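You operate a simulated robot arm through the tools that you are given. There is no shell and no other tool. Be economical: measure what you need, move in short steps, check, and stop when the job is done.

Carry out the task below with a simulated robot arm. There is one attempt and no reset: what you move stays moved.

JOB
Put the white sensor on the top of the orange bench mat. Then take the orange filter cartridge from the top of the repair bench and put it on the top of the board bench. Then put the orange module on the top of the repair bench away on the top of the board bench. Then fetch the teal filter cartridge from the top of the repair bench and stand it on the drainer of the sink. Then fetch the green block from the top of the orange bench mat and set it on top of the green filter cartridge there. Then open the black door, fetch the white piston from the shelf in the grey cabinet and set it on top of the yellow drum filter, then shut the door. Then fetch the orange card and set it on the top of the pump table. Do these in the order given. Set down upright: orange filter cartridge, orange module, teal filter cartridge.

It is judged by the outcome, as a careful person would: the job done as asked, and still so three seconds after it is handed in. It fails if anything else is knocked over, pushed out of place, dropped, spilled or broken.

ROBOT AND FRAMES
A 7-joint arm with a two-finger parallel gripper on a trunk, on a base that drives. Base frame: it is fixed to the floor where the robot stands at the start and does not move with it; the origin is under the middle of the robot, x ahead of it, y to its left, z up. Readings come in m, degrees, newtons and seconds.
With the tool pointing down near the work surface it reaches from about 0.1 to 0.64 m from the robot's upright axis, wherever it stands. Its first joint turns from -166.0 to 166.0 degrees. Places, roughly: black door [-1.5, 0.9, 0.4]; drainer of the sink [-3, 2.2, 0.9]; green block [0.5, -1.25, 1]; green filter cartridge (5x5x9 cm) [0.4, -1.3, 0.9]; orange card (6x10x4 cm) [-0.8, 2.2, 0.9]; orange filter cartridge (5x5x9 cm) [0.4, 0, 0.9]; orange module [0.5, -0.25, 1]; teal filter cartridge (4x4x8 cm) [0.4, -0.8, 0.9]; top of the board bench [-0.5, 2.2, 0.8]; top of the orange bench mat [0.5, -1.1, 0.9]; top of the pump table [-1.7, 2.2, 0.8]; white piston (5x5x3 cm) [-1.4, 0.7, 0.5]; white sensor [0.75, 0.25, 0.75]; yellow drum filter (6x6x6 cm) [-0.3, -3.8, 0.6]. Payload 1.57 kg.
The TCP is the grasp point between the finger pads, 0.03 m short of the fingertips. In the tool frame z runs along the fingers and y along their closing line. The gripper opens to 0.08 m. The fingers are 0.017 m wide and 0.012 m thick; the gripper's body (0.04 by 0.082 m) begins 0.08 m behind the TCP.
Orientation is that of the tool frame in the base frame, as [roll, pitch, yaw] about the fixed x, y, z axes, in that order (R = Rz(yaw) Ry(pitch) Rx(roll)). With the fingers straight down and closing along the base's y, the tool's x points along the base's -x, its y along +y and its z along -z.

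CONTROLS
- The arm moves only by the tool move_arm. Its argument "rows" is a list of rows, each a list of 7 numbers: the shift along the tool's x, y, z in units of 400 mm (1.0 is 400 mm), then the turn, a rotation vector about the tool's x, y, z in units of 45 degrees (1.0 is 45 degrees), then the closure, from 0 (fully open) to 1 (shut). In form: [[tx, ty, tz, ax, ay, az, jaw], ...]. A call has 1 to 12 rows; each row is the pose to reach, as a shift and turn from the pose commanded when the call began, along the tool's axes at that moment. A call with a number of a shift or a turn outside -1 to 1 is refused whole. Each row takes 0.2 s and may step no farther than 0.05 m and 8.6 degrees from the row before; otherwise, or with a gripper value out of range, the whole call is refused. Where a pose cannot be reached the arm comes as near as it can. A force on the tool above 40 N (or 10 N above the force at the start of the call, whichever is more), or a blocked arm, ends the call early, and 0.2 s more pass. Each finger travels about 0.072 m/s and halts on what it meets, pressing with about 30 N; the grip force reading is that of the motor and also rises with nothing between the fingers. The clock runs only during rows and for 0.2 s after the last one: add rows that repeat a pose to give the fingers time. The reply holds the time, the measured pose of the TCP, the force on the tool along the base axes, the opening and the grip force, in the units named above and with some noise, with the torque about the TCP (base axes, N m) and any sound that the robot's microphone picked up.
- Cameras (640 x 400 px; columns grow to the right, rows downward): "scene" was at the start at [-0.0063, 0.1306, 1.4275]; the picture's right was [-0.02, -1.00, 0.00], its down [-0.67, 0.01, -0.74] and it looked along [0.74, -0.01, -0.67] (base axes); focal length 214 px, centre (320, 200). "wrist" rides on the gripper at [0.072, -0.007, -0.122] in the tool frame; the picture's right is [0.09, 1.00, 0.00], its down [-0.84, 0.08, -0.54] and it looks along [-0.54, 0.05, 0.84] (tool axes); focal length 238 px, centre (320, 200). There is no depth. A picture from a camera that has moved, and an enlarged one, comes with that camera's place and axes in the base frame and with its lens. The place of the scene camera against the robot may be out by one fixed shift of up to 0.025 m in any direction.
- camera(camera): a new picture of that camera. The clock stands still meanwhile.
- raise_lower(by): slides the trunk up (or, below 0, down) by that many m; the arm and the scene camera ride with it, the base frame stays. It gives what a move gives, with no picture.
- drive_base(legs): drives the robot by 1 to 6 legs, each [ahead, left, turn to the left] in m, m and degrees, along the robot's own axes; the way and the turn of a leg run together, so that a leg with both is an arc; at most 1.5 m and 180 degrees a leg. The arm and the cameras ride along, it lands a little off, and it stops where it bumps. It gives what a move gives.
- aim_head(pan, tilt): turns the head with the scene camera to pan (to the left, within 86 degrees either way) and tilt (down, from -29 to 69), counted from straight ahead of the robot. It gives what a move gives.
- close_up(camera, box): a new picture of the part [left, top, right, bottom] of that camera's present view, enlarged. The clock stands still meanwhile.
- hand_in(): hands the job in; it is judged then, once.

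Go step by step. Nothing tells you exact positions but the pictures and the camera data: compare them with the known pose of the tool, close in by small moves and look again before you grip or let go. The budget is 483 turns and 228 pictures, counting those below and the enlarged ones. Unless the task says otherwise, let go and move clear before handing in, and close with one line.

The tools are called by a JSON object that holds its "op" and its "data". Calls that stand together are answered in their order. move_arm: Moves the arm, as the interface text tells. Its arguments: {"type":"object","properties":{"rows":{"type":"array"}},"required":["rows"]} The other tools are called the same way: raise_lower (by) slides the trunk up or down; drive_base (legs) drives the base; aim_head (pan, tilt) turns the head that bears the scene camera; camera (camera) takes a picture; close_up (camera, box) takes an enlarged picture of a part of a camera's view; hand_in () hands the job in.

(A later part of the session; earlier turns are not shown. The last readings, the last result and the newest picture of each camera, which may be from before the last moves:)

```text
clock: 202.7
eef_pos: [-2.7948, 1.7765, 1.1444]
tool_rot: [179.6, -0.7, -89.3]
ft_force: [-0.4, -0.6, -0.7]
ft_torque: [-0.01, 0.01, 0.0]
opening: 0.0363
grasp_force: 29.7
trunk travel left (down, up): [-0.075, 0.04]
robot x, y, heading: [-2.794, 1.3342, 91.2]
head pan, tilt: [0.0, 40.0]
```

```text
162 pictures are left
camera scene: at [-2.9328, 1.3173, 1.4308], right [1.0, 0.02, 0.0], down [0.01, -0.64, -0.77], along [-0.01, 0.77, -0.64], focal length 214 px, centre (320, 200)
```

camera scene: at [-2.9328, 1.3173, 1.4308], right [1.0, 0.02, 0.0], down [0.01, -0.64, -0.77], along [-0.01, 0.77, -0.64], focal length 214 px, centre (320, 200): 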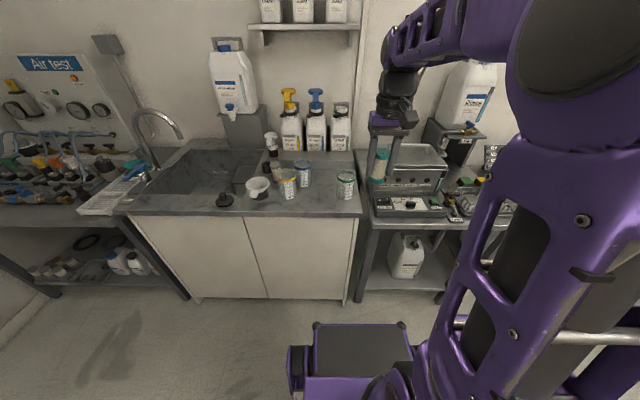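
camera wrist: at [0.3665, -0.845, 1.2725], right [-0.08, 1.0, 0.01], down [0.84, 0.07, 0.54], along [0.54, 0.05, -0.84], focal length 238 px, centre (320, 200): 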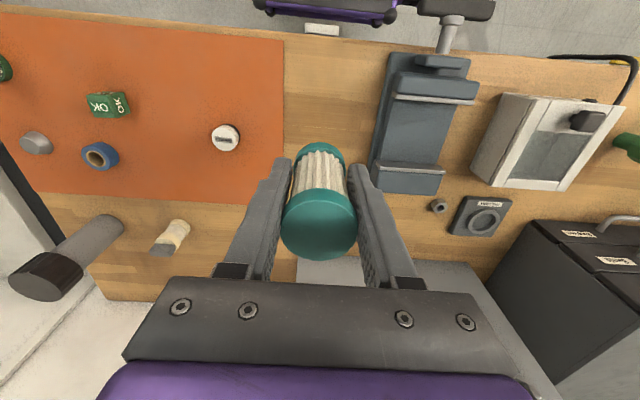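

{"op": "close_up", "data": {"camera": "scene", "box": [120, 100, 380, 240]}}

{"op": "camera", "data": {"camera": "wrist"}}

```text
2.46 times, centred on (250, 170) of scene
camera zoom: at [-2.9328, 1.3173, 1.4308], right [1.0, 0.02, 0.0], down [0.01, -0.64, -0.77], along [-0.01, 0.77, -0.64], focal length 528 px, centre (492, 274)
```

zoom: 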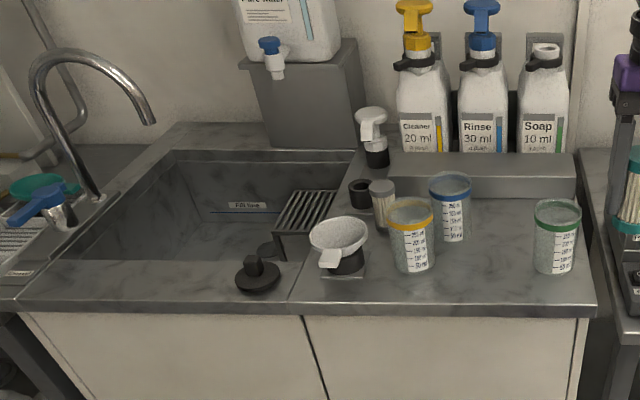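

```text
160 pictures are left
camera wrist: at [-2.7868, 1.705, 1.2685], right [-0.99, -0.1, 0.01], down [-0.08, 0.84, 0.53], along [-0.06, 0.53, -0.85], focal length 238 px, centre (320, 200)
```

wrist: 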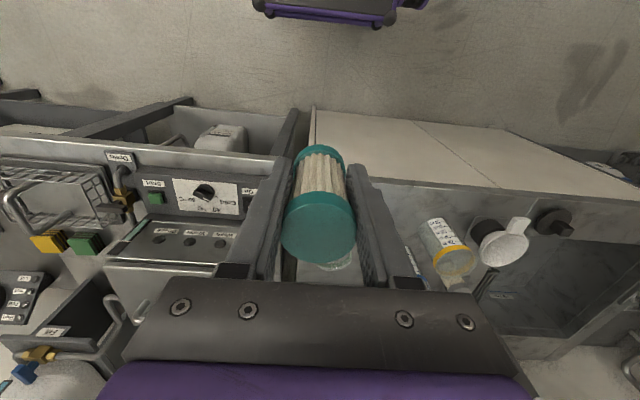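

The drainer is the flat slab right of the basin; there's a free spot between the yellow, blue and green cups near (-2.95, 1.98). I'll shift the base and bring the wrist over it.

{"op": "drive_base", "data": {"legs": [[0.12, 0.12, -1]]}}

{"op": "camera", "data": {"camera": "wrist"}}

{"op": "close_up", "data": {"camera": "scene", "box": [220, 100, 420, 260]}}

```text
clock: 204.5
eef_pos: [-2.9085, 1.898, 1.1449]
tool_rot: [179.6, -0.7, -90.1]
ft_force: [0.3, -0.6, -0.4]
ft_torque: [-0.02, 0.0, -0.01]
opening: 0.0364
grasp_force: 30.1
trunk travel left (down, up): [-0.075, 0.04]
robot x, y, heading: [-2.913, 1.4546, 90.3]
head pan, tilt: [0.0, 40.0]
```

```text
159 pictures are left
camera wrist: at [-2.9006, 1.8278, 1.2684], right [-1.0, -0.09, 0.01], down [-0.07, 0.84, 0.53], along [-0.06, 0.53, -0.85], focal length 238 px, centre (320, 200)
```

wrist: 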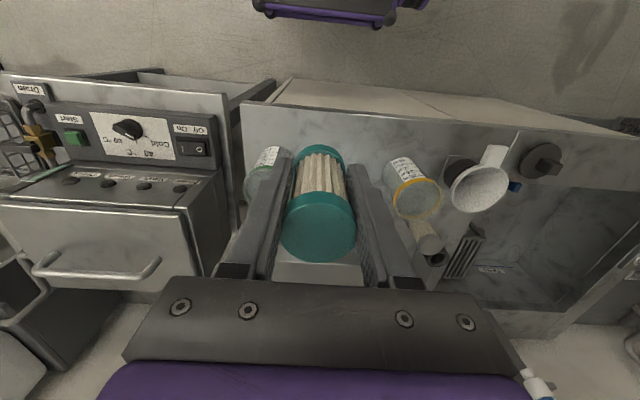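

```text
2.50 times, centred on (320, 180) of scene
camera zoom: at [-3.0515, 1.4418, 1.4308], right [1.0, 0.0, 0.0], down [0.0, -0.64, -0.77], along [0.0, 0.77, -0.64], focal length 536 px, centre (320, 250)
```

zoom: 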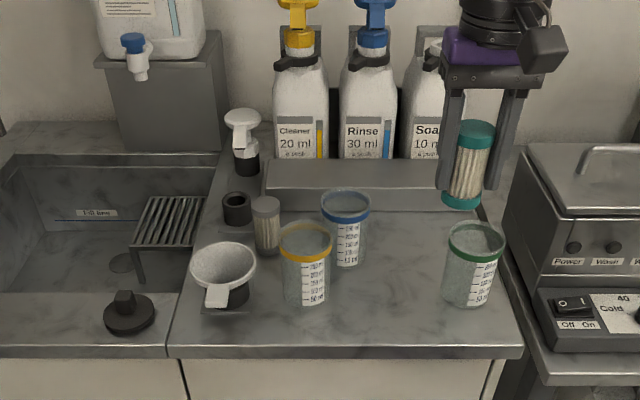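

Wrist and scene views agree. Moving above (-2.95, 1.985).

{"op": "move_arm", "data": {"rows": [[-0.08, 0.05, 0, 0, -0.01, 0, 1], [-0.16, 0.1, 0.02, 0, -0.015, 0, 1], [-0.218, 0.105, 0.1, 0, -0.015, 0, 1], [-0.218, 0.105, 0.2, 0, -0.015, 0, 1]]}}

{"op": "camera", "data": {"camera": "wrist"}}

{"op": "close_up", "data": {"camera": "scene", "box": [220, 100, 420, 260]}}

```text
clock: 205.5
eef_pos: [-2.952, 1.9846, 1.0667]
tool_rot: [179.5, 0.0, -90.2]
ft_force: [-0.5, 0.3, -0.3]
ft_torque: [0.03, 0.01, -0.02]
opening: 0.0362
grasp_force: 30.1
trunk travel left (down, up): [-0.075, 0.04]
robot x, y, heading: [-2.9097, 1.4549, 90.3]
head pan, tilt: [0.0, 40.0]
```

```text
157 pictures are left
camera wrist: at [-2.9438, 1.9128, 1.1878], right [-1.0, -0.09, 0.01], down [-0.07, 0.84, 0.54], along [-0.06, 0.54, -0.84], focal length 238 px, centre (320, 200)
```

wrist: 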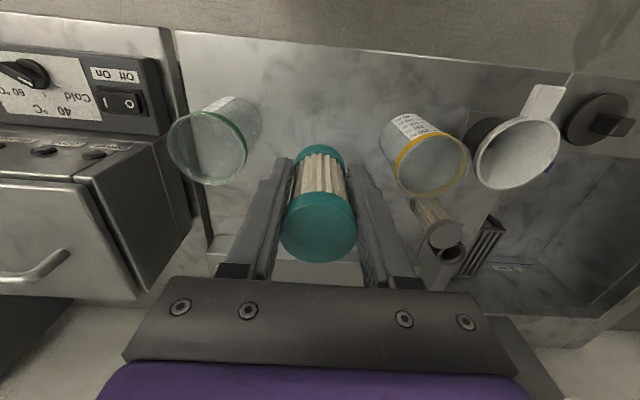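

```text
2.50 times, centred on (320, 180) of scene
camera zoom: at [-3.0516, 1.4419, 1.4308], right [1.0, 0.0, 0.0], down [0.0, -0.64, -0.77], along [0.0, 0.77, -0.64], focal length 536 px, centre (320, 250)
```

zoom: 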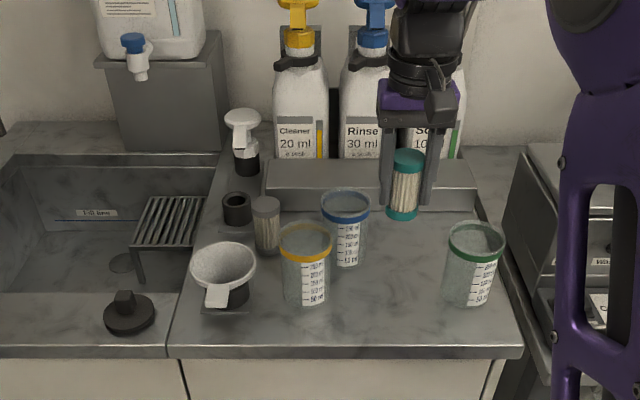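

Clear all round. Descending in stages.

{"op": "move_arm", "data": {"rows": [[0, 0, 0.1, 0, 0, 0, 1], [0, 0, 0.2, 0, 0, 0, 1], [0, 0, 0.28, 0, 0, 0, 1]]}}

{"op": "camera", "data": {"camera": "wrist"}}

{"op": "close_up", "data": {"camera": "scene", "box": [220, 100, 420, 260]}}

```text
clock: 206.3
eef_pos: [-2.9549, 1.9833, 0.9529]
tool_rot: [179.6, 0.0, -90.1]
ft_force: [-0.1, -0.9, -0.3]
ft_torque: [0.01, -0.01, -0.04]
opening: 0.0362
grasp_force: 30.2
trunk travel left (down, up): [-0.075, 0.04]
robot x, y, heading: [-2.9115, 1.4534, 90.1]
head pan, tilt: [0.0, 40.0]
```

```text
155 pictures are left
camera wrist: at [-2.9472, 1.9117, 1.0744], right [-1.0, -0.09, 0.01], down [-0.07, 0.84, 0.54], along [-0.06, 0.54, -0.84], focal length 238 px, centre (320, 200)
```

wrist: 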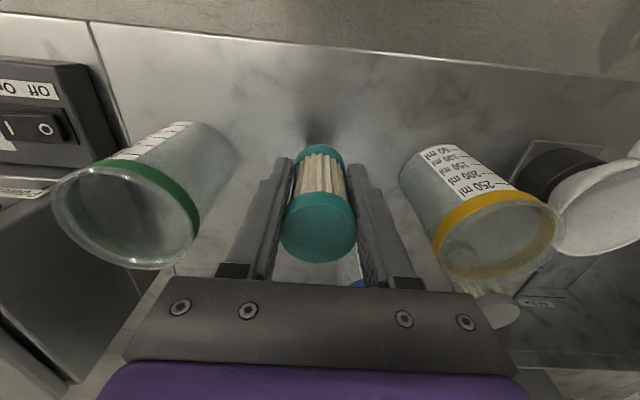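

```text
2.50 times, centred on (320, 180) of scene
camera zoom: at [-3.0516, 1.4418, 1.4308], right [1.0, 0.0, 0.0], down [0.0, -0.64, -0.77], along [0.0, 0.77, -0.64], focal length 536 px, centre (320, 250)
```

zoom: 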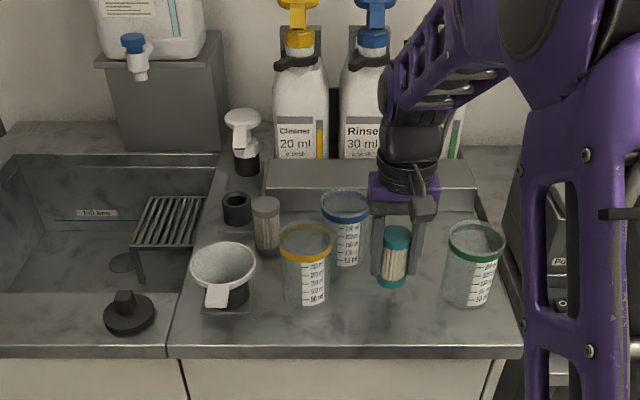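

{"op": "move_arm", "data": {"rows": [[0, 0, 0.02, 0, 0, 0, 1], [0, 0, 0.04, 0, 0, 0, 1], [0, 0, 0.05, 0, 0, 0, 1], [0, 0, 0.06, 0, 0, 0, 1]]}}

```text
clock: 207.3
eef_pos: [-2.9519, 1.9833, 0.9279]
tool_rot: [179.5, 0.0, -90.1]
ft_force: [-0.7, 1.2, -1.1]
ft_torque: [0.01, 0.01, -0.04]
opening: 0.0363
grasp_force: 30.3
trunk travel left (down, up): [-0.075, 0.04]
robot x, y, heading: [-2.9131, 1.4555, 90.2]
head pan, tilt: [0.0, 40.0]
```

{"op": "move_arm", "data": {"rows": [[0, 0, 0.006, 0, 0, 0, 1], [0, 0, 0.012, 0, 0, 0, 1], [0, 0, 0.018, 0, 0, 0, 1], [0, 0, 0.023, 0, 0, 0, 1]]}}

{"op": "camera", "data": {"camera": "wrist"}}

```text
clock: 208.3
eef_pos: [-2.9524, 1.9847, 0.9197]
tool_rot: [179.6, -0.1, -90.1]
ft_force: [0.7, 0.3, -1.2]
ft_torque: [0.0, -0.02, 0.02]
opening: 0.0364
grasp_force: 30.7
trunk travel left (down, up): [-0.075, 0.04]
robot x, y, heading: [-2.9134, 1.4532, 90.0]
head pan, tilt: [0.0, 40.0]
```

```text
153 pictures are left
camera wrist: at [-2.9445, 1.9126, 1.0419], right [-1.0, -0.09, 0.01], down [-0.07, 0.84, 0.54], along [-0.06, 0.54, -0.84], focal length 238 px, centre (320, 200)
```

wrist: 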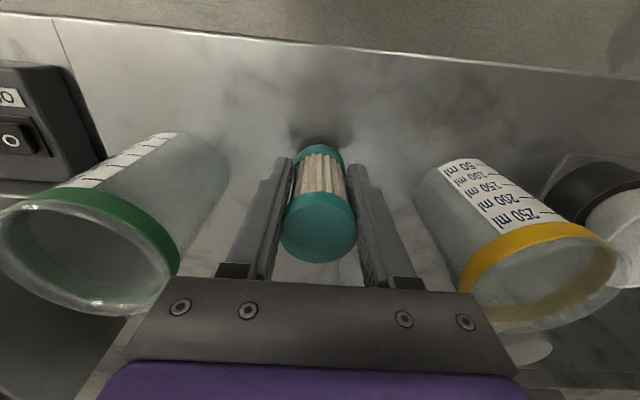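

{"op": "move_arm", "data": {"rows": [[0, 0, 0.006, 0, 0, 0, 1], [0, 0, 0.012, 0, 0, 0, 1], [0, 0, 0.018, 0, 0, 0, 1], [0, 0, 0.024, 0, 0, 0, 1]]}}

```text
clock: 209.3
eef_pos: [-2.9524, 1.9843, 0.9112]
tool_rot: [179.7, 0.0, -90.1]
ft_force: [0.5, -0.1, -0.6]
ft_torque: [-0.02, -0.01, 0.0]
opening: 0.0362
grasp_force: 30.2
trunk travel left (down, up): [-0.075, 0.04]
robot x, y, heading: [-2.9101, 1.4556, 90.0]
head pan, tilt: [0.0, 40.0]
```

{"op": "move_arm", "data": {"rows": [[0, 0, 0.006, 0, 0, 0, 1], [0, 0, 0.012, 0, 0, 0, 1], [0, 0, 0.018, 0, 0, 0, 1], [0, 0, 0.024, 0, 0, 0, 1]]}}

{"op": "close_up", "data": {"camera": "wrist", "box": [200, 90, 440, 280]}}

{"op": "close_up", "data": {"camera": "scene", "box": [290, 150, 410, 250]}}

```text
clock: 210.3
eef_pos: [-2.9523, 1.9841, 0.9033]
tool_rot: [179.6, 0.2, -90.1]
ft_force: [-0.9, 1.5, 29.2]
ft_torque: [0.25, -0.3, -0.02]
opening: 0.0364
grasp_force: 30.2
trunk travel left (down, up): [-0.075, 0.04]
robot x, y, heading: [-2.9118, 1.4553, 90.5]
head pan, tilt: [0.0, 40.0]
```

```text
2.11 times, centred on (320, 185) of wrist
camera zoom: at [-2.9439, 1.9117, 1.0249], right [-1.0, -0.09, 0.01], down [-0.07, 0.83, 0.55], along [-0.06, 0.54, -0.84], focal length 502 px, centre (320, 232)
```

zoom: 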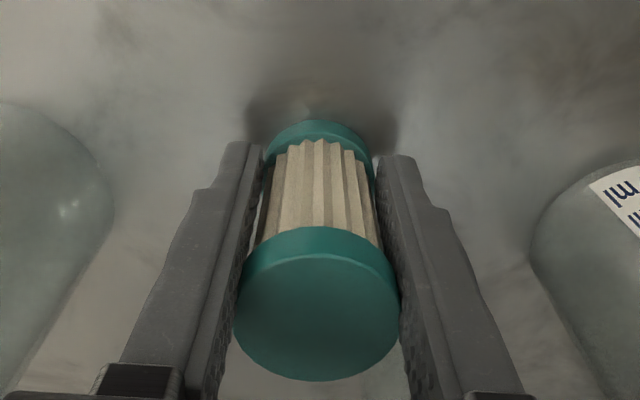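

```text
4.00 times, centred on (350, 200) of scene
camera zoom: at [-3.0515, 1.4401, 1.431], right [1.0, 0.0, 0.0], down [0.0, -0.64, -0.77], along [0.0, 0.77, -0.64], focal length 858 px, centre (200, 200)
```

zoom: 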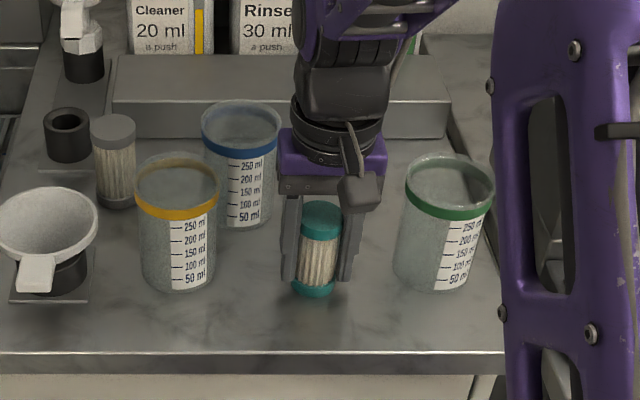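

Contact. Easing off slightly, opening part-way and rising.

{"op": "move_arm", "data": {"rows": [[0, 0, -0.004, 0, 0, 0, 0.5], [0, 0, -0.004, 0, 0, 0, 0.3], [0, 0, -0.004, 0, 0, 0, 0.2], [0, 0, -0.004, 0, 0, 0, 0.2]]}}

{"op": "move_arm", "data": {"rows": [[0, 0, -0.05, 0, 0, 0, 0.2], [0, 0, -0.15, 0, 0, 0, 0.2], [0, 0, -0.27, 0, 0, 0, 0.2], [0, 0, -0.39, 0, 0, 0, 0.2], [0, 0, -0.51, 0, 0, 0, 0.2], [0.05, 0, -0.6, 0, 0, 0, 0.2]]}}

{"op": "camera", "data": {"camera": "wrist"}}

```text
clock: 211.3
eef_pos: [-2.9511, 1.9843, 0.9037]
tool_rot: [179.6, -0.2, -90.2]
ft_force: [0.3, 0.3, 0.1]
ft_torque: [0.02, 0.01, 0.0]
opening: 0.0639
grasp_force: 0.0
trunk travel left (down, up): [-0.075, 0.04]
robot x, y, heading: [-2.9103, 1.4577, 89.9]
head pan, tilt: [0.0, 40.0]
```

```text
clock: 212.7
eef_pos: [-2.9499, 1.9636, 1.1424]
tool_rot: [179.6, -0.2, -90.1]
ft_force: [0.3, 0.0, 0.5]
ft_torque: [-0.02, 0.02, -0.03]
opening: 0.0638
grasp_force: 0.0
trunk travel left (down, up): [-0.075, 0.04]
robot x, y, heading: [-2.9113, 1.4562, 90.2]
head pan, tilt: [0.0, 40.0]
```

```text
150 pictures are left
camera wrist: at [-2.9432, 1.8935, 1.2649], right [-1.0, -0.09, 0.01], down [-0.07, 0.84, 0.54], along [-0.06, 0.54, -0.84], focal length 238 px, centre (320, 200)
```

wrist: 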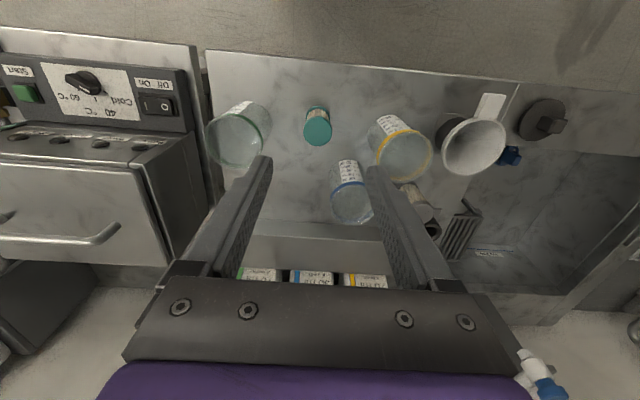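

Teal cartridge stands on the drainer. Now back to the repair bench for the green block.

{"op": "move_arm", "data": {"rows": [[0.1, 0, 0, 0, 0, 0, 0.2], [0.2, 0, 0, 0, 0, 0, 0]]}}

{"op": "drive_base", "data": {"legs": [[-0.08, 0, 0], [0, -1.25, 0], [0, -1.22, 0]]}}

```text
clock: 213.3
eef_pos: [-2.9513, 1.8831, 1.1425]
tool_rot: [179.6, -0.1, -90.0]
ft_force: [-0.6, 0.3, 0.4]
ft_torque: [-0.04, 0.0, 0.01]
opening: 0.0796
grasp_force: 0.0
trunk travel left (down, up): [-0.075, 0.04]
robot x, y, heading: [-2.9119, 1.4584, 90.0]
head pan, tilt: [0.0, 40.0]
```

```text
clock: 237.5
eef_pos: [-0.518, 1.8032, 1.1428]
tool_rot: [179.6, -0.2, -89.5]
ft_force: [0.1, 0.4, -0.1]
ft_torque: [0.0, 0.04, 0.01]
opening: 0.0799
grasp_force: 0.1
trunk travel left (down, up): [-0.075, 0.04]
robot x, y, heading: [-0.4739, 1.3738, 90.7]
head pan, tilt: [0.0, 40.0]
```

{"op": "drive_base", "data": {"legs": [[-1.15, 0, 0], [0, 0, -90.7], [0.46, -0.5, 0], [0, -0.9, 0]]}}

{"op": "camera", "data": {"camera": "wrist"}}

{"op": "camera", "data": {"camera": "scene"}}

```text
clock: 261.0
eef_pos: [0.4313, -1.1812, 1.1421]
tool_rot: [179.6, -0.1, 177.7]
ft_force: [-0.1, -0.7, 0.0]
ft_torque: [0.04, 0.0, -0.02]
opening: 0.0797
grasp_force: 0.0
trunk travel left (down, up): [-0.075, 0.04]
robot x, y, heading: [0.001, -1.2024, -2.1]
head pan, tilt: [0.0, 40.0]
```

```text
149 pictures are left
camera wrist: at [0.359, -1.186, 1.2643], right [-0.05, 1.0, 0.01], down [0.84, 0.04, 0.54], along [0.54, 0.03, -0.84], focal length 238 px, centre (320, 200)
```

wrist: 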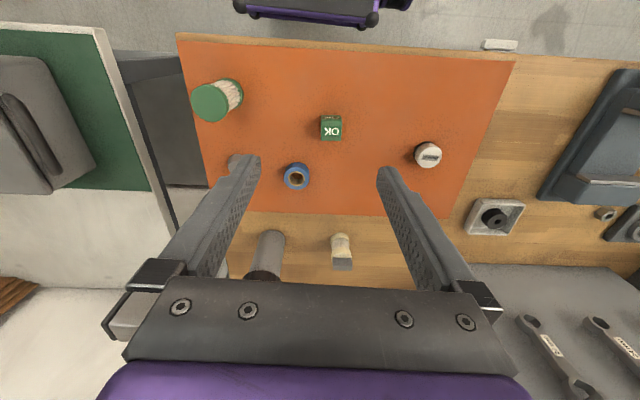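

```text
148 pictures are left
camera scene: at [0.0009, -1.0715, 1.4308], right [-0.04, -1.0, 0.0], down [-0.64, 0.02, -0.77], along [0.77, -0.03, -0.64], focal length 214 px, centre (320, 200)
```

scene: 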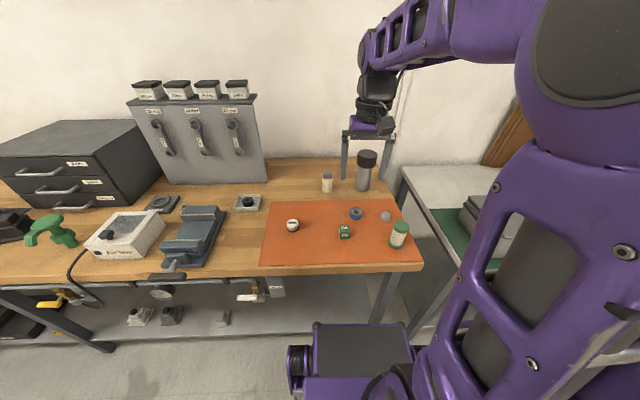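

Green block at about (0.463, -1.162), cartridge at (0.427, -1.316). Moving above the block.

{"op": "move_arm", "data": {"rows": [[-0.05, 0.04, 0.08, 0, 0, 0, 0], [-0.08, 0.044, 0.18, 0, 0, 0, 0], [-0.08, 0.044, 0.29, 0, 0, 0, 0], [-0.08, 0.044, 0.4, 0, 0, 0, 0]]}}

{"op": "camera", "data": {"camera": "wrist"}}

```text
clock: 262.0
eef_pos: [0.4634, -1.1611, 0.9843]
tool_rot: [179.6, -0.1, 177.8]
ft_force: [-0.6, -0.2, 0.6]
ft_torque: [0.01, -0.03, 0.0]
opening: 0.08
grasp_force: 0.1
trunk travel left (down, up): [-0.075, 0.04]
robot x, y, heading: [-0.0015, -1.2019, -2.0]
head pan, tilt: [0.0, 40.0]
```

```text
147 pictures are left
camera wrist: at [0.3912, -1.165, 1.1054], right [-0.05, 1.0, 0.01], down [0.84, 0.04, 0.54], along [0.54, 0.03, -0.84], focal length 238 px, centre (320, 200)
```

wrist: 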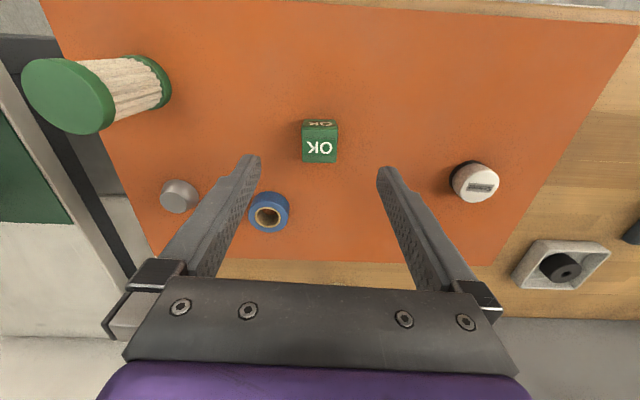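

{"op": "move_arm", "data": {"rows": [[-0.006, 0, 0.1, 0, 0, 0, 0], [-0.006, 0, 0.17, 0, 0, 0, 0], [-0.006, 0, 0.208, 0, 0, 0, 0]]}}

{"op": "close_up", "data": {"camera": "wrist", "box": [200, 90, 440, 280]}}

{"op": "close_up", "data": {"camera": "scene", "box": [290, 150, 430, 280]}}

```text
clock: 262.8
eef_pos: [0.4653, -1.162, 0.8995]
tool_rot: [179.5, 0.0, 177.8]
ft_force: [0.7, 0.0, -0.9]
ft_torque: [-0.04, 0.0, -0.01]
opening: 0.08
grasp_force: 0.0
trunk travel left (down, up): [-0.075, 0.04]
robot x, y, heading: [0.0032, -1.2016, -2.0]
head pan, tilt: [0.0, 40.0]
```

```text
2.11 times, centred on (320, 185) of wrist
camera zoom: at [0.3937, -1.1668, 1.0214], right [-0.05, 1.0, 0.01], down [0.84, 0.04, 0.54], along [0.54, 0.03, -0.84], focal length 502 px, centre (320, 232)
```

zoom: 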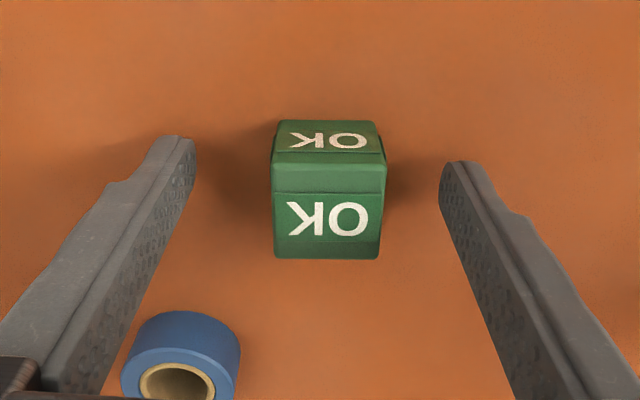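

```text
3.08 times, centred on (360, 215) of scene
camera zoom: at [0.0009, -1.0715, 1.4308], right [-0.04, -1.0, 0.0], down [-0.64, 0.02, -0.77], along [0.77, -0.03, -0.64], focal length 660 px, centre (197, 154)
```

zoom: 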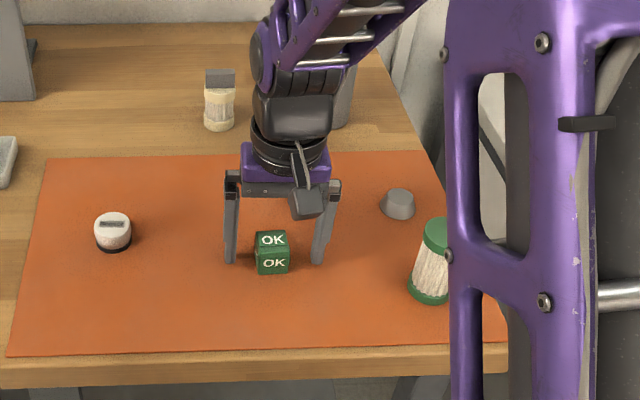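

{"op": "move_arm", "data": {"rows": [[0, 0, 0, 0, 0, 0, 0.3], [0, 0, 0, 0, 0, 0, 1], [0, 0, 0, 0, 0, 0, 1], [0, 0, 0, 0, 0, 0, 1], [0, 0, 0, 0, 0, 0, 1]]}}

{"op": "move_arm", "data": {"rows": [[0, 0, -0.05, 0, 0, 0, 1], [0, 0, -0.15, 0, 0, 0, 1], [0, 0, -0.27, 0, 0, 0, 1], [0, 0, -0.36, 0, 0, 0, 1]]}}

{"op": "camera", "data": {"camera": "wrist"}}

```text
clock: 264.0
eef_pos: [0.4655, -1.1615, 0.8992]
tool_rot: [179.6, -0.2, 177.7]
ft_force: [0.0, 0.9, -0.1]
ft_torque: [-0.02, 0.05, 0.01]
opening: 0.0306
grasp_force: 29.5
trunk travel left (down, up): [-0.075, 0.04]
robot x, y, heading: [0.0001, -1.2001, -2.1]
head pan, tilt: [0.0, 40.0]
```

```text
clock: 265.0
eef_pos: [0.4659, -1.1646, 1.0436]
tool_rot: [179.6, 0.0, 177.7]
ft_force: [0.6, -0.1, -0.1]
ft_torque: [0.01, -0.01, -0.04]
opening: 0.0307
grasp_force: 29.9
trunk travel left (down, up): [-0.075, 0.04]
robot x, y, heading: [0.001, -1.2023, -2.1]
head pan, tilt: [0.0, 40.0]
```

```text
144 pictures are left
camera wrist: at [0.3941, -1.1693, 1.1657], right [-0.05, 1.0, 0.01], down [0.84, 0.04, 0.54], along [0.54, 0.03, -0.84], focal length 238 px, centre (320, 200)
```

wrist: 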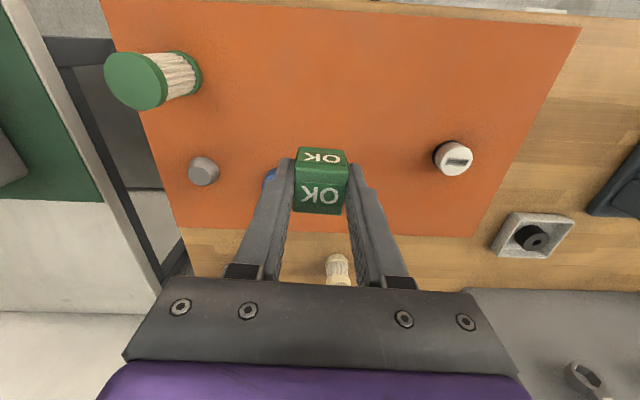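

Block held (its bottom about 39 mm below the TCP). Moving over the green cartridge, top centre near (0.425, -1.317).

{"op": "move_arm", "data": {"rows": [[0.02, -0.1, -0.06, 0, 0, 0, 1], [0.05, -0.2, -0.06, 0, 0, 0, 1], [0.0875, -0.3, -0.06, 0, 0, 0, 1], [0.0875, -0.384, -0.06, 0, 0, 0, 1]]}}

{"op": "camera", "data": {"camera": "wrist"}}

{"op": "close_up", "data": {"camera": "scene", "box": [320, 120, 460, 260]}}

```text
clock: 266.0
eef_pos: [0.4236, -1.3158, 1.066]
tool_rot: [179.7, -0.1, 177.8]
ft_force: [0.5, 1.0, -0.6]
ft_torque: [0.03, 0.02, 0.01]
opening: 0.0304
grasp_force: 29.8
trunk travel left (down, up): [-0.075, 0.04]
robot x, y, heading: [0.0012, -1.2051, -2.3]
head pan, tilt: [0.0, 40.0]
```

```text
143 pictures are left
camera wrist: at [0.352, -1.32, 1.1891], right [-0.05, 1.0, 0.01], down [0.84, 0.04, 0.54], along [0.54, 0.04, -0.84], focal length 238 px, centre (320, 200)
```

wrist: 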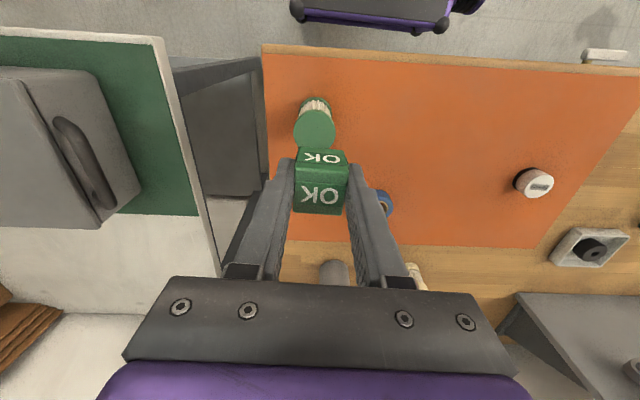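

```text
2.86 times, centred on (390, 190) of scene
camera zoom: at [0.0009, -1.0714, 1.4308], right [-0.04, -1.0, 0.0], down [-0.64, 0.02, -0.77], along [0.77, -0.03, -0.64], focal length 613 px, centre (120, 229)
```

zoom: 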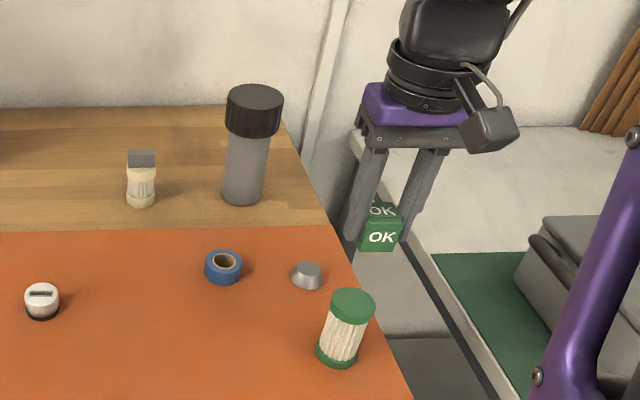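

{"op": "move_arm", "data": {"rows": [[0.004, -0.004, 0.06, 0, 0, 0, 1], [0.004, -0.004, 0.12, 0, 0, 0, 1], [0.004, -0.004, 0.15, 0, 0, 0, 1]]}}

{"op": "camera", "data": {"camera": "wrist"}}

{"op": "close_up", "data": {"camera": "scene", "box": [340, 160, 460, 260]}}

```text
clock: 266.8
eef_pos: [0.4229, -1.3181, 1.0066]
tool_rot: [179.6, -0.1, 177.7]
ft_force: [0.0, 0.6, 0.1]
ft_torque: [0.0, 0.01, -0.01]
opening: 0.0308
grasp_force: 29.3
trunk travel left (down, up): [-0.075, 0.04]
robot x, y, heading: [0.0003, -1.2041, -2.3]
head pan, tilt: [0.0, 40.0]
```

```text
141 pictures are left
camera wrist: at [0.351, -1.3228, 1.1288], right [-0.05, 1.0, 0.01], down [0.84, 0.04, 0.54], along [0.54, 0.03, -0.84], focal length 238 px, centre (320, 200)
```

wrist: 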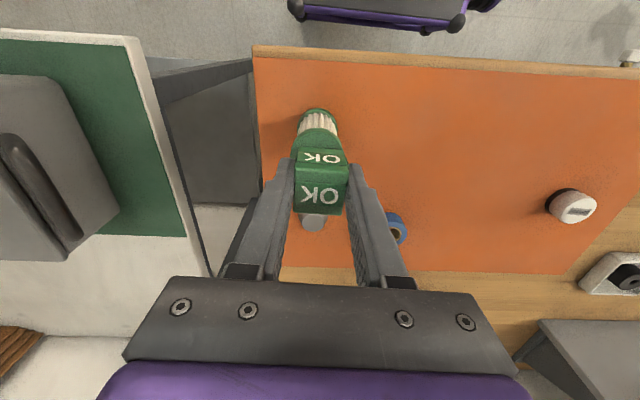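

```text
4.00 times, centred on (400, 210) of scene
camera zoom: at [0.0009, -1.0715, 1.4308], right [-0.04, -1.0, 0.0], down [-0.64, 0.02, -0.77], along [0.77, -0.03, -0.64], focal length 858 px, centre (0, 160)
```

zoom: 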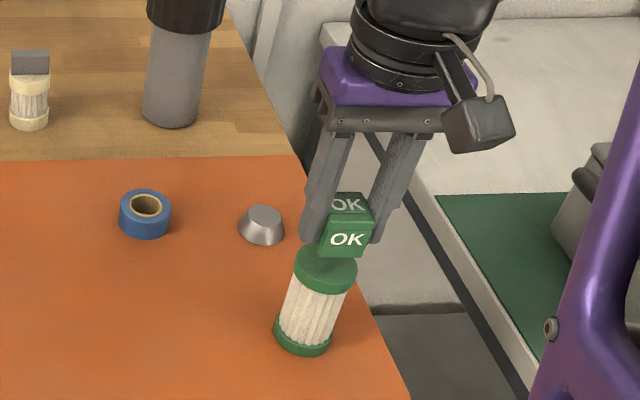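

Alignment looks right. Lowering gently to contact.

{"op": "move_arm", "data": {"rows": [[0, 0, 0.01, 0, 0, 0, 1], [0, 0, 0.018, 0, 0, 0, 1], [0, 0, 0.024, 0, 0, 0, 1], [0, 0, 0.03, 0, 0, 0, 1]]}}

{"op": "close_up", "data": {"camera": "scene", "box": [380, 180, 440, 240]}}

```text
clock: 267.8
eef_pos: [0.4229, -1.3163, 0.9938]
tool_rot: [179.6, -0.1, 177.7]
ft_force: [0.3, 0.0, -0.5]
ft_torque: [-0.03, -0.03, -0.02]
opening: 0.0306
grasp_force: 30.0
trunk travel left (down, up): [-0.075, 0.04]
robot x, y, heading: [0.0012, -1.2032, -1.9]
head pan, tilt: [0.0, 40.0]
```

```text
6.67 times, centred on (410, 210) of scene
camera zoom: at [0.0009, -1.0715, 1.4308], right [-0.04, -1.0, 0.0], down [-0.64, 0.02, -0.77], along [0.77, -0.03, -0.64], focal length 1430 px, centre (-280, 133)
```

zoom: 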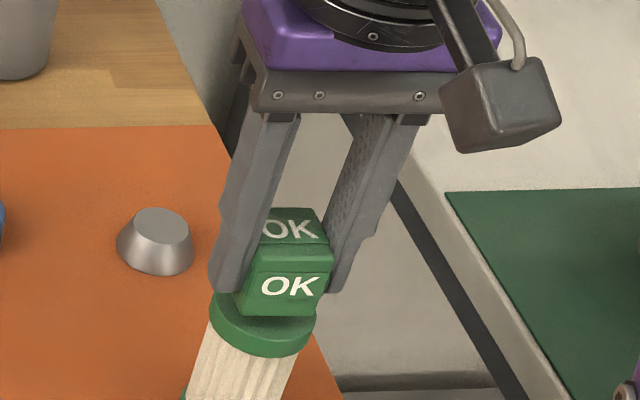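

{"op": "close_up", "data": {"camera": "wrist", "box": [240, 80, 400, 240]}}

```text
2.50 times, centred on (320, 160) of wrist
camera zoom: at [0.3513, -1.3222, 1.1162], right [-0.05, 1.0, 0.01], down [0.84, 0.04, 0.54], along [0.54, 0.03, -0.84], focal length 596 px, centre (320, 300)
```

zoom: 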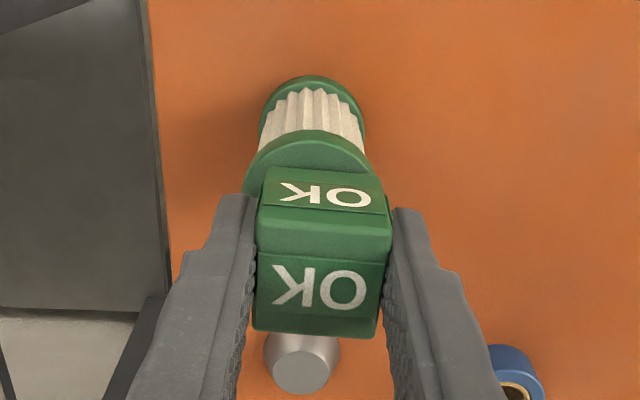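

Offsets are only a few mm, well within the cap. Lowering to contact.

{"op": "move_arm", "data": {"rows": [[-0.004, -0.003, 0.005, 0, 0, 0, 1], [-0.004, -0.003, 0.01, 0, 0, 0, 1], [-0.004, -0.003, 0.015, 0, 0, 0, 1]]}}

```text
clock: 268.6
eef_pos: [0.4241, -1.3196, 0.9893]
tool_rot: [179.6, -0.2, 177.6]
ft_force: [0.3, 0.4, 0.1]
ft_torque: [0.01, -0.03, -0.02]
opening: 0.0308
grasp_force: 30.5
trunk travel left (down, up): [-0.075, 0.04]
robot x, y, heading: [0.0024, -1.2036, -2.2]
head pan, tilt: [0.0, 40.0]
```

{"op": "move_arm", "data": {"rows": [[0, 0, 0.004, 0, 0, 0, 1], [0, 0, 0.008, 0, 0, 0, 1]]}}

{"op": "close_up", "data": {"camera": "scene", "box": [380, 180, 440, 240]}}

```text
clock: 269.2
eef_pos: [0.423, -1.3194, 0.9859]
tool_rot: [179.7, -0.1, 177.8]
ft_force: [0.1, 0.5, 0.0]
ft_torque: [0.03, -0.01, 0.0]
opening: 0.0307
grasp_force: 30.2
trunk travel left (down, up): [-0.075, 0.04]
robot x, y, heading: [0.004, -1.2083, -1.7]
head pan, tilt: [0.0, 40.0]
```

```text
6.67 times, centred on (410, 210) of scene
camera zoom: at [0.0009, -1.0715, 1.4308], right [-0.04, -1.0, 0.0], down [-0.64, 0.02, -0.77], along [0.77, -0.03, -0.64], focal length 1430 px, centre (-280, 133)
```

zoom: 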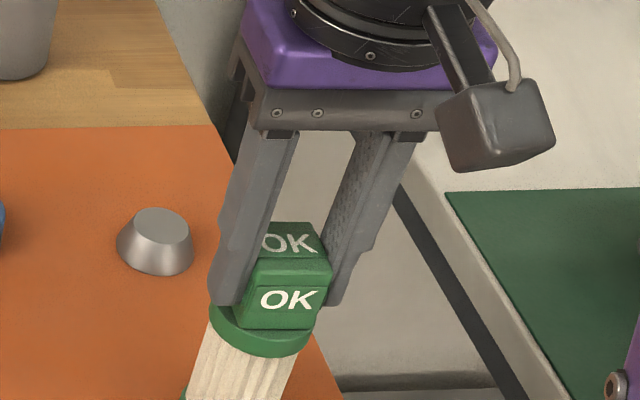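

{"op": "move_arm", "data": {"rows": [[0, 0.01, 0, 0, 0, 0, 1], [0, 0.01, 0.004, 0, 0, 0, 1], [0, 0.01, 0.008, 0, 0, 0, 1], [0, 0.01, 0.012, 0, 0, 0, 1]]}}

{"op": "close_up", "data": {"camera": "wrist", "box": [240, 80, 400, 240]}}

```text
clock: 270.2
eef_pos: [0.425, -1.3149, 0.9825]
tool_rot: [179.6, 0.1, 177.7]
ft_force: [-0.7, 0.2, 26.2]
ft_torque: [-0.21, 0.04, -0.02]
opening: 0.0308
grasp_force: 30.3
trunk travel left (down, up): [-0.075, 0.04]
robot x, y, heading: [-0.0012, -1.2024, -2.0]
head pan, tilt: [0.0, 40.0]
```

```text
2.50 times, centred on (320, 160) of wrist
camera zoom: at [0.3522, -1.3197, 1.1039], right [-0.05, 1.0, 0.01], down [0.84, 0.04, 0.55], along [0.54, 0.03, -0.84], focal length 596 px, centre (320, 300)
```

zoom: 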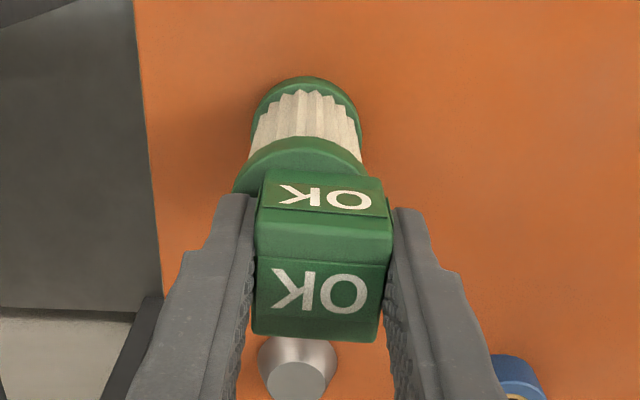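

Wrist view and contact torque agree the block is ~5 mm too far left (+y). I'll lift slightly, correct, and lower again.

{"op": "move_arm", "data": {"rows": [[0, 0, -0.012, 0, 0, 0, 1], [0, -0.013, -0.012, 0, 0, 0, 1], [0, -0.013, -0.006, 0, 0, 0, 1], [0, -0.013, -0.001, 0, 0, 0, 1]]}}

{"op": "close_up", "data": {"camera": "wrist", "box": [240, 80, 400, 240]}}

```text
clock: 271.2
eef_pos: [0.4245, -1.3202, 0.9818]
tool_rot: [179.6, 0.1, 177.7]
ft_force: [-1.4, -0.2, 14.5]
ft_torque: [-0.06, 0.05, 0.0]
opening: 0.0305
grasp_force: 29.6
trunk travel left (down, up): [-0.075, 0.04]
robot x, y, heading: [0.0007, -1.2042, -1.9]
head pan, tilt: [0.0, 40.0]
```

```text
2.50 times, centred on (320, 160) of wrist
camera zoom: at [0.3525, -1.3249, 1.1041], right [-0.05, 1.0, 0.01], down [0.84, 0.04, 0.54], along [0.54, 0.03, -0.84], focal length 596 px, centre (320, 300)
```

zoom: 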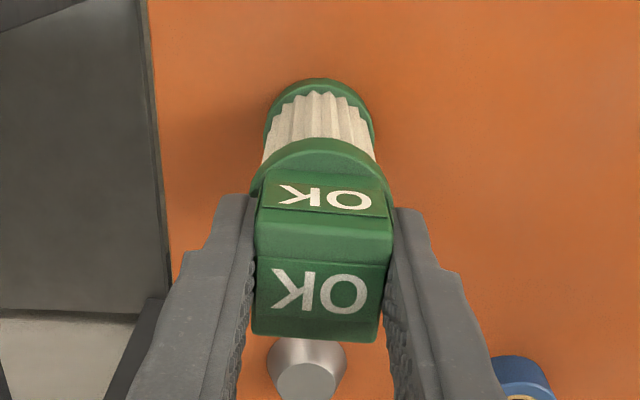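

Centred and resting. Releasing slowly and rising.

{"op": "move_arm", "data": {"rows": [[0, 0, -0.001, 0, 0, 0, 0.55], [0, 0, -0.001, 0, 0, 0, 0.45], [0, 0, -0.001, 0, 0, 0, 0.3], [0, 0, -0.001, 0, 0, 0, 0.2], [0, 0, -0.001, 0, 0, 0, 0.1]]}}

{"op": "move_arm", "data": {"rows": [[0, 0, -0.04, 0, 0, 0, 0.1], [0, 0, -0.12, 0, 0, 0, 0.1], [0, 0, -0.22, 0, 0, 0, 0.1], [0, 0, -0.33, 0, 0, 0, 0.1], [0.03, 0, -0.42, 0, 0, 0, 0.1]]}}

{"op": "camera", "data": {"camera": "wrist"}}

{"op": "close_up", "data": {"camera": "scene", "box": [340, 160, 460, 260]}}

```text
clock: 272.4
eef_pos: [0.4252, -1.3195, 0.982]
tool_rot: [179.6, -0.1, 177.6]
ft_force: [0.3, -0.1, -0.7]
ft_torque: [0.01, 0.0, 0.0]
opening: 0.0718
grasp_force: 0.0
trunk travel left (down, up): [-0.075, 0.04]
robot x, y, heading: [-0.0011, -1.2068, -2.3]
head pan, tilt: [0.0, 40.0]
```

```text
clock: 273.6
eef_pos: [0.4122, -1.3198, 1.1509]
tool_rot: [179.6, -0.1, 177.8]
ft_force: [0.2, 0.9, 0.4]
ft_torque: [-0.02, 0.0, -0.01]
opening: 0.0722
grasp_force: 0.0
trunk travel left (down, up): [-0.075, 0.04]
robot x, y, heading: [0.0009, -1.2041, -1.7]
head pan, tilt: [0.0, 40.0]
```

```text
134 pictures are left
camera wrist: at [0.3408, -1.325, 1.2726], right [-0.05, 1.0, 0.01], down [0.84, 0.04, 0.54], along [0.54, 0.04, -0.84], focal length 238 px, centre (320, 200)
```

wrist: 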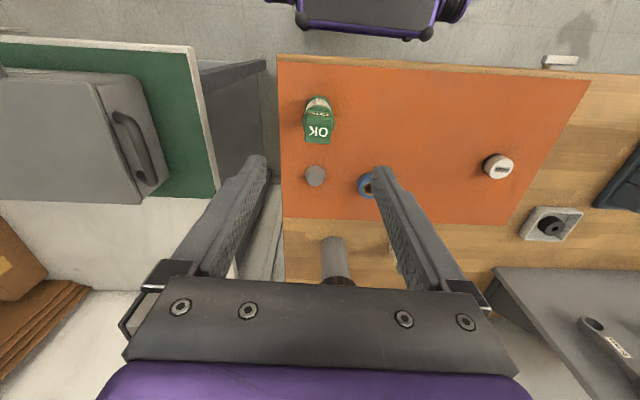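

```text
4.00 times, centred on (400, 210) of scene
camera zoom: at [0.0011, -1.0716, 1.4308], right [-0.04, -1.0, 0.0], down [-0.64, 0.02, -0.77], along [0.77, -0.03, -0.64], focal length 858 px, centre (0, 160)
```

zoom: 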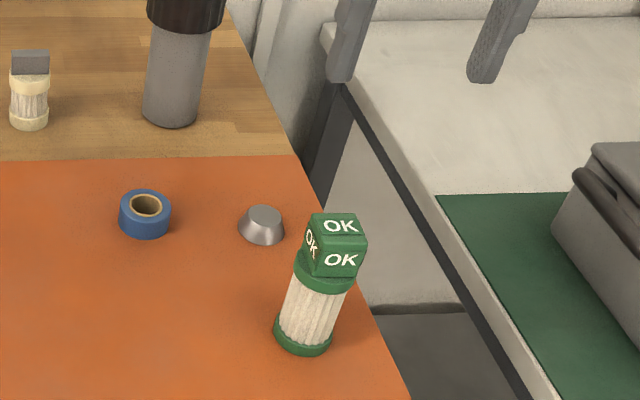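

Block sits on the green cartridge. Next the cabinet with the black door near (-1.5, 0.9, 0.4); I'll drive to the aisle side to look.

{"op": "drive_base", "data": {"legs": [[0, 1.43, 0], [-0.44, 0, 2], [0, 0, 90], [1.2, 0, 0]]}}

{"op": "aim_head", "data": {"pan": 80, "tilt": 30}}

{"op": "camera", "data": {"camera": "scene"}}

```text
clock: 299.6
eef_pos: [-0.4129, 1.8772, 1.1503]
tool_rot: [179.7, -0.1, -85.7]
ft_force: [-0.3, 0.1, 0.4]
ft_torque: [0.0, 0.02, -0.02]
opening: 0.0719
grasp_force: 0.0
trunk travel left (down, up): [-0.075, 0.04]
robot x, y, heading: [-0.4815, 1.4586, 94.5]
head pan, tilt: [0.0, 40.0]
```

```text
clock: 301.2
eef_pos: [-0.4102, 1.8782, 1.1492]
tool_rot: [179.6, -0.2, -85.6]
ft_force: [-0.2, 0.6, -0.3]
ft_torque: [0.01, -0.01, 0.0]
opening: 0.0718
grasp_force: 0.0
trunk travel left (down, up): [-0.075, 0.04]
robot x, y, heading: [-0.48, 1.4555, 94.6]
head pan, tilt: [80.0, 30.0]
```

```text
132 pictures are left
camera scene: at [-0.6472, 1.4299, 1.4455], right [0.92, 0.38, 0.0], down [0.19, -0.47, -0.86], along [-0.33, 0.8, -0.51], focal length 214 px, centre (320, 200)
```

scene: 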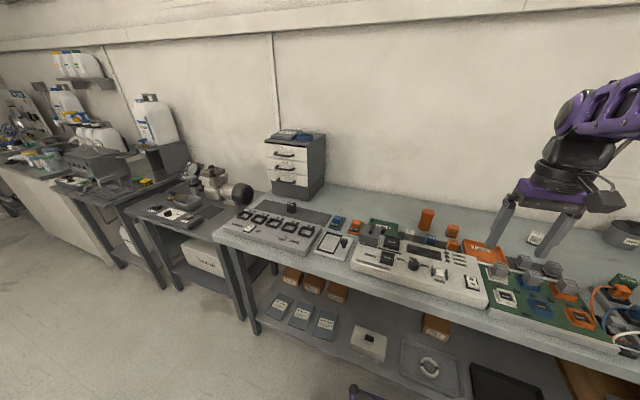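

{"op": "drive_base", "data": {"legs": [[-0.1, 0, 0], [0, 0, 120]]}}

{"op": "aim_head", "data": {"pan": 0, "tilt": 35}}

{"op": "camera", "data": {"camera": "scene"}}

```text
clock: 307.5
eef_pos: [-0.8711, 1.195, 1.1482]
tool_rot: [179.4, -0.3, 35.1]
ft_force: [0.4, 0.5, 0.2]
ft_torque: [0.01, 0.01, 0.01]
opening: 0.0719
grasp_force: 0.0
trunk travel left (down, up): [-0.075, 0.04]
robot x, y, heading: [-0.4704, 1.3521, -144.5]
head pan, tilt: [80.0, 30.0]
```

```text
clock: 309.0
eef_pos: [-0.8708, 1.1954, 1.1501]
tool_rot: [179.6, -0.3, 35.2]
ft_force: [-0.1, -0.2, 0.9]
ft_torque: [0.01, 0.0, -0.02]
opening: 0.072
grasp_force: 0.0
trunk travel left (down, up): [-0.075, 0.04]
robot x, y, heading: [-0.469, 1.3504, -144.6]
head pan, tilt: [0.0, 35.0]
```

```text
131 pictures are left
camera scene: at [-0.3896, 1.2315, 1.4384], right [-0.58, 0.82, 0.0], down [0.47, 0.33, -0.82], along [-0.67, -0.47, -0.57], focal length 214 px, centre (320, 200)
```

scene: 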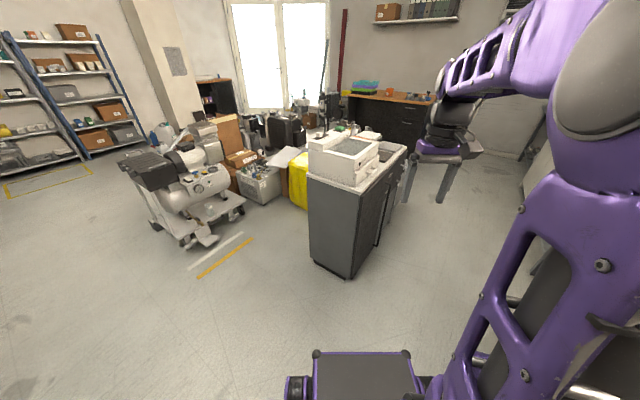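

{"op": "close_up", "data": {"camera": "scene", "box": [290, 120, 430, 290]}}

```text
2.35 times, centred on (360, 205) of scene
camera zoom: at [-0.3896, 1.2315, 1.4384], right [-0.58, 0.82, 0.0], down [0.47, 0.33, -0.82], along [-0.67, -0.47, -0.57], focal length 505 px, centre (226, 188)
```

zoom: 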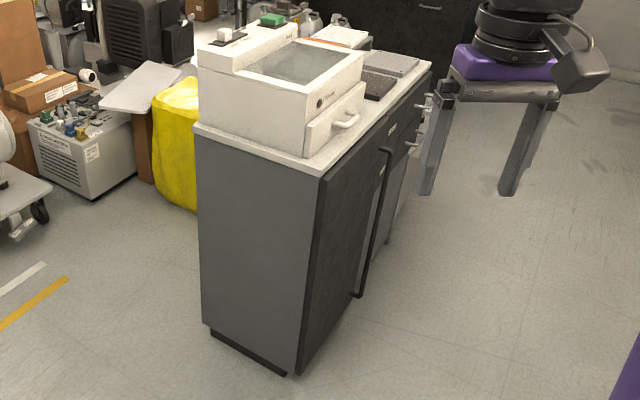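

The cabinet's black door is on its +y face, with a vertical bar handle at the far (-x) edge and the hinge at the near corner (x≈-1.35). I'll turn to face -y and move in front of it.

{"op": "drive_base", "data": {"legs": [[0, 0, 54.5], [-0.1, -1.25, 0]]}}

{"op": "camera", "data": {"camera": "scene"}}

{"op": "camera", "data": {"camera": "wrist"}}

```text
clock: 323.7
eef_pos: [-1.8127, 1.0213, 1.1492]
tool_rot: [179.5, -0.2, 90.6]
ft_force: [0.8, 0.4, 0.5]
ft_torque: [0.0, 0.0, 0.04]
opening: 0.0721
grasp_force: 0.1
trunk travel left (down, up): [-0.075, 0.04]
robot x, y, heading: [-1.7181, 1.4391, -89.3]
head pan, tilt: [0.0, 35.0]
```

```text
129 pictures are left
camera scene: at [-1.577, 1.4361, 1.4384], right [-1.0, -0.01, 0.0], down [-0.01, 0.57, -0.82], along [0.01, -0.82, -0.57], focal length 214 px, centre (320, 200)
```

scene: 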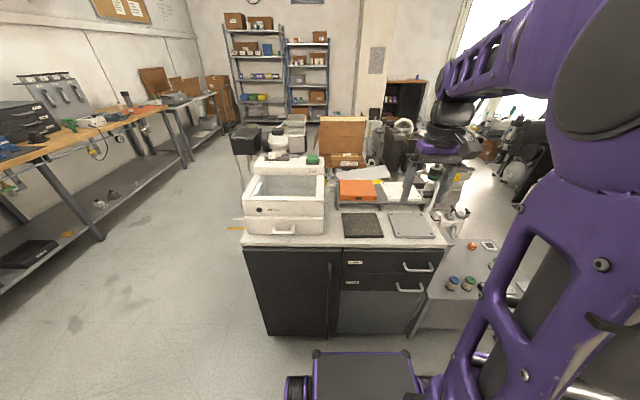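

```text
128 pictures are left
camera wrist: at [-1.8212, 1.0936, 1.2708], right [0.99, 0.1, 0.01], down [0.08, -0.84, 0.54], along [0.06, -0.53, -0.84], focal length 238 px, centre (320, 200)
```

wrist: 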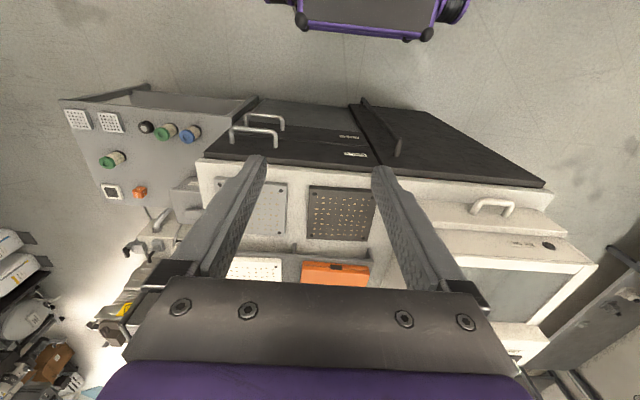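

{"op": "close_up", "data": {"camera": "scene", "box": [230, 220, 450, 360]}}

{"op": "close_up", "data": {"camera": "wrist", "box": [220, 80, 560, 240]}}

```text
2.86 times, centred on (340, 290) of scene
camera zoom: at [-1.577, 1.4361, 1.4384], right [-1.0, -0.01, 0.0], down [-0.01, 0.57, -0.82], along [0.01, -0.82, -0.57], focal length 613 px, centre (263, -57)
```

zoom: 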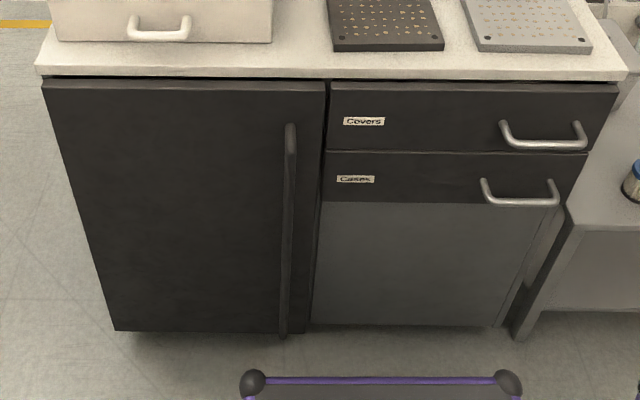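

```text
1.88 times, centred on (390, 160) of wrist
camera zoom: at [-1.8212, 1.0936, 1.2708], right [0.99, 0.1, 0.01], down [0.08, -0.84, 0.54], along [0.06, -0.53, -0.84], focal length 449 px, centre (188, 275)
```

zoom: 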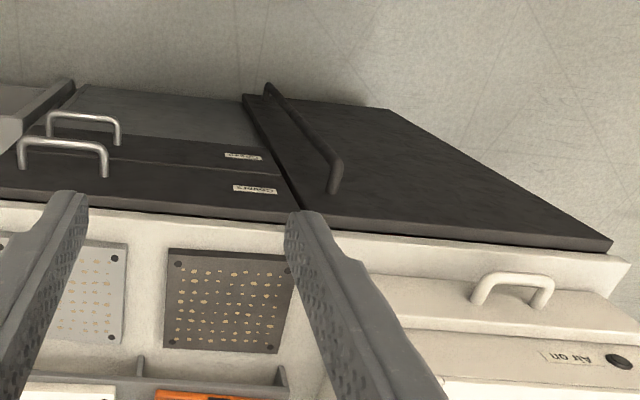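

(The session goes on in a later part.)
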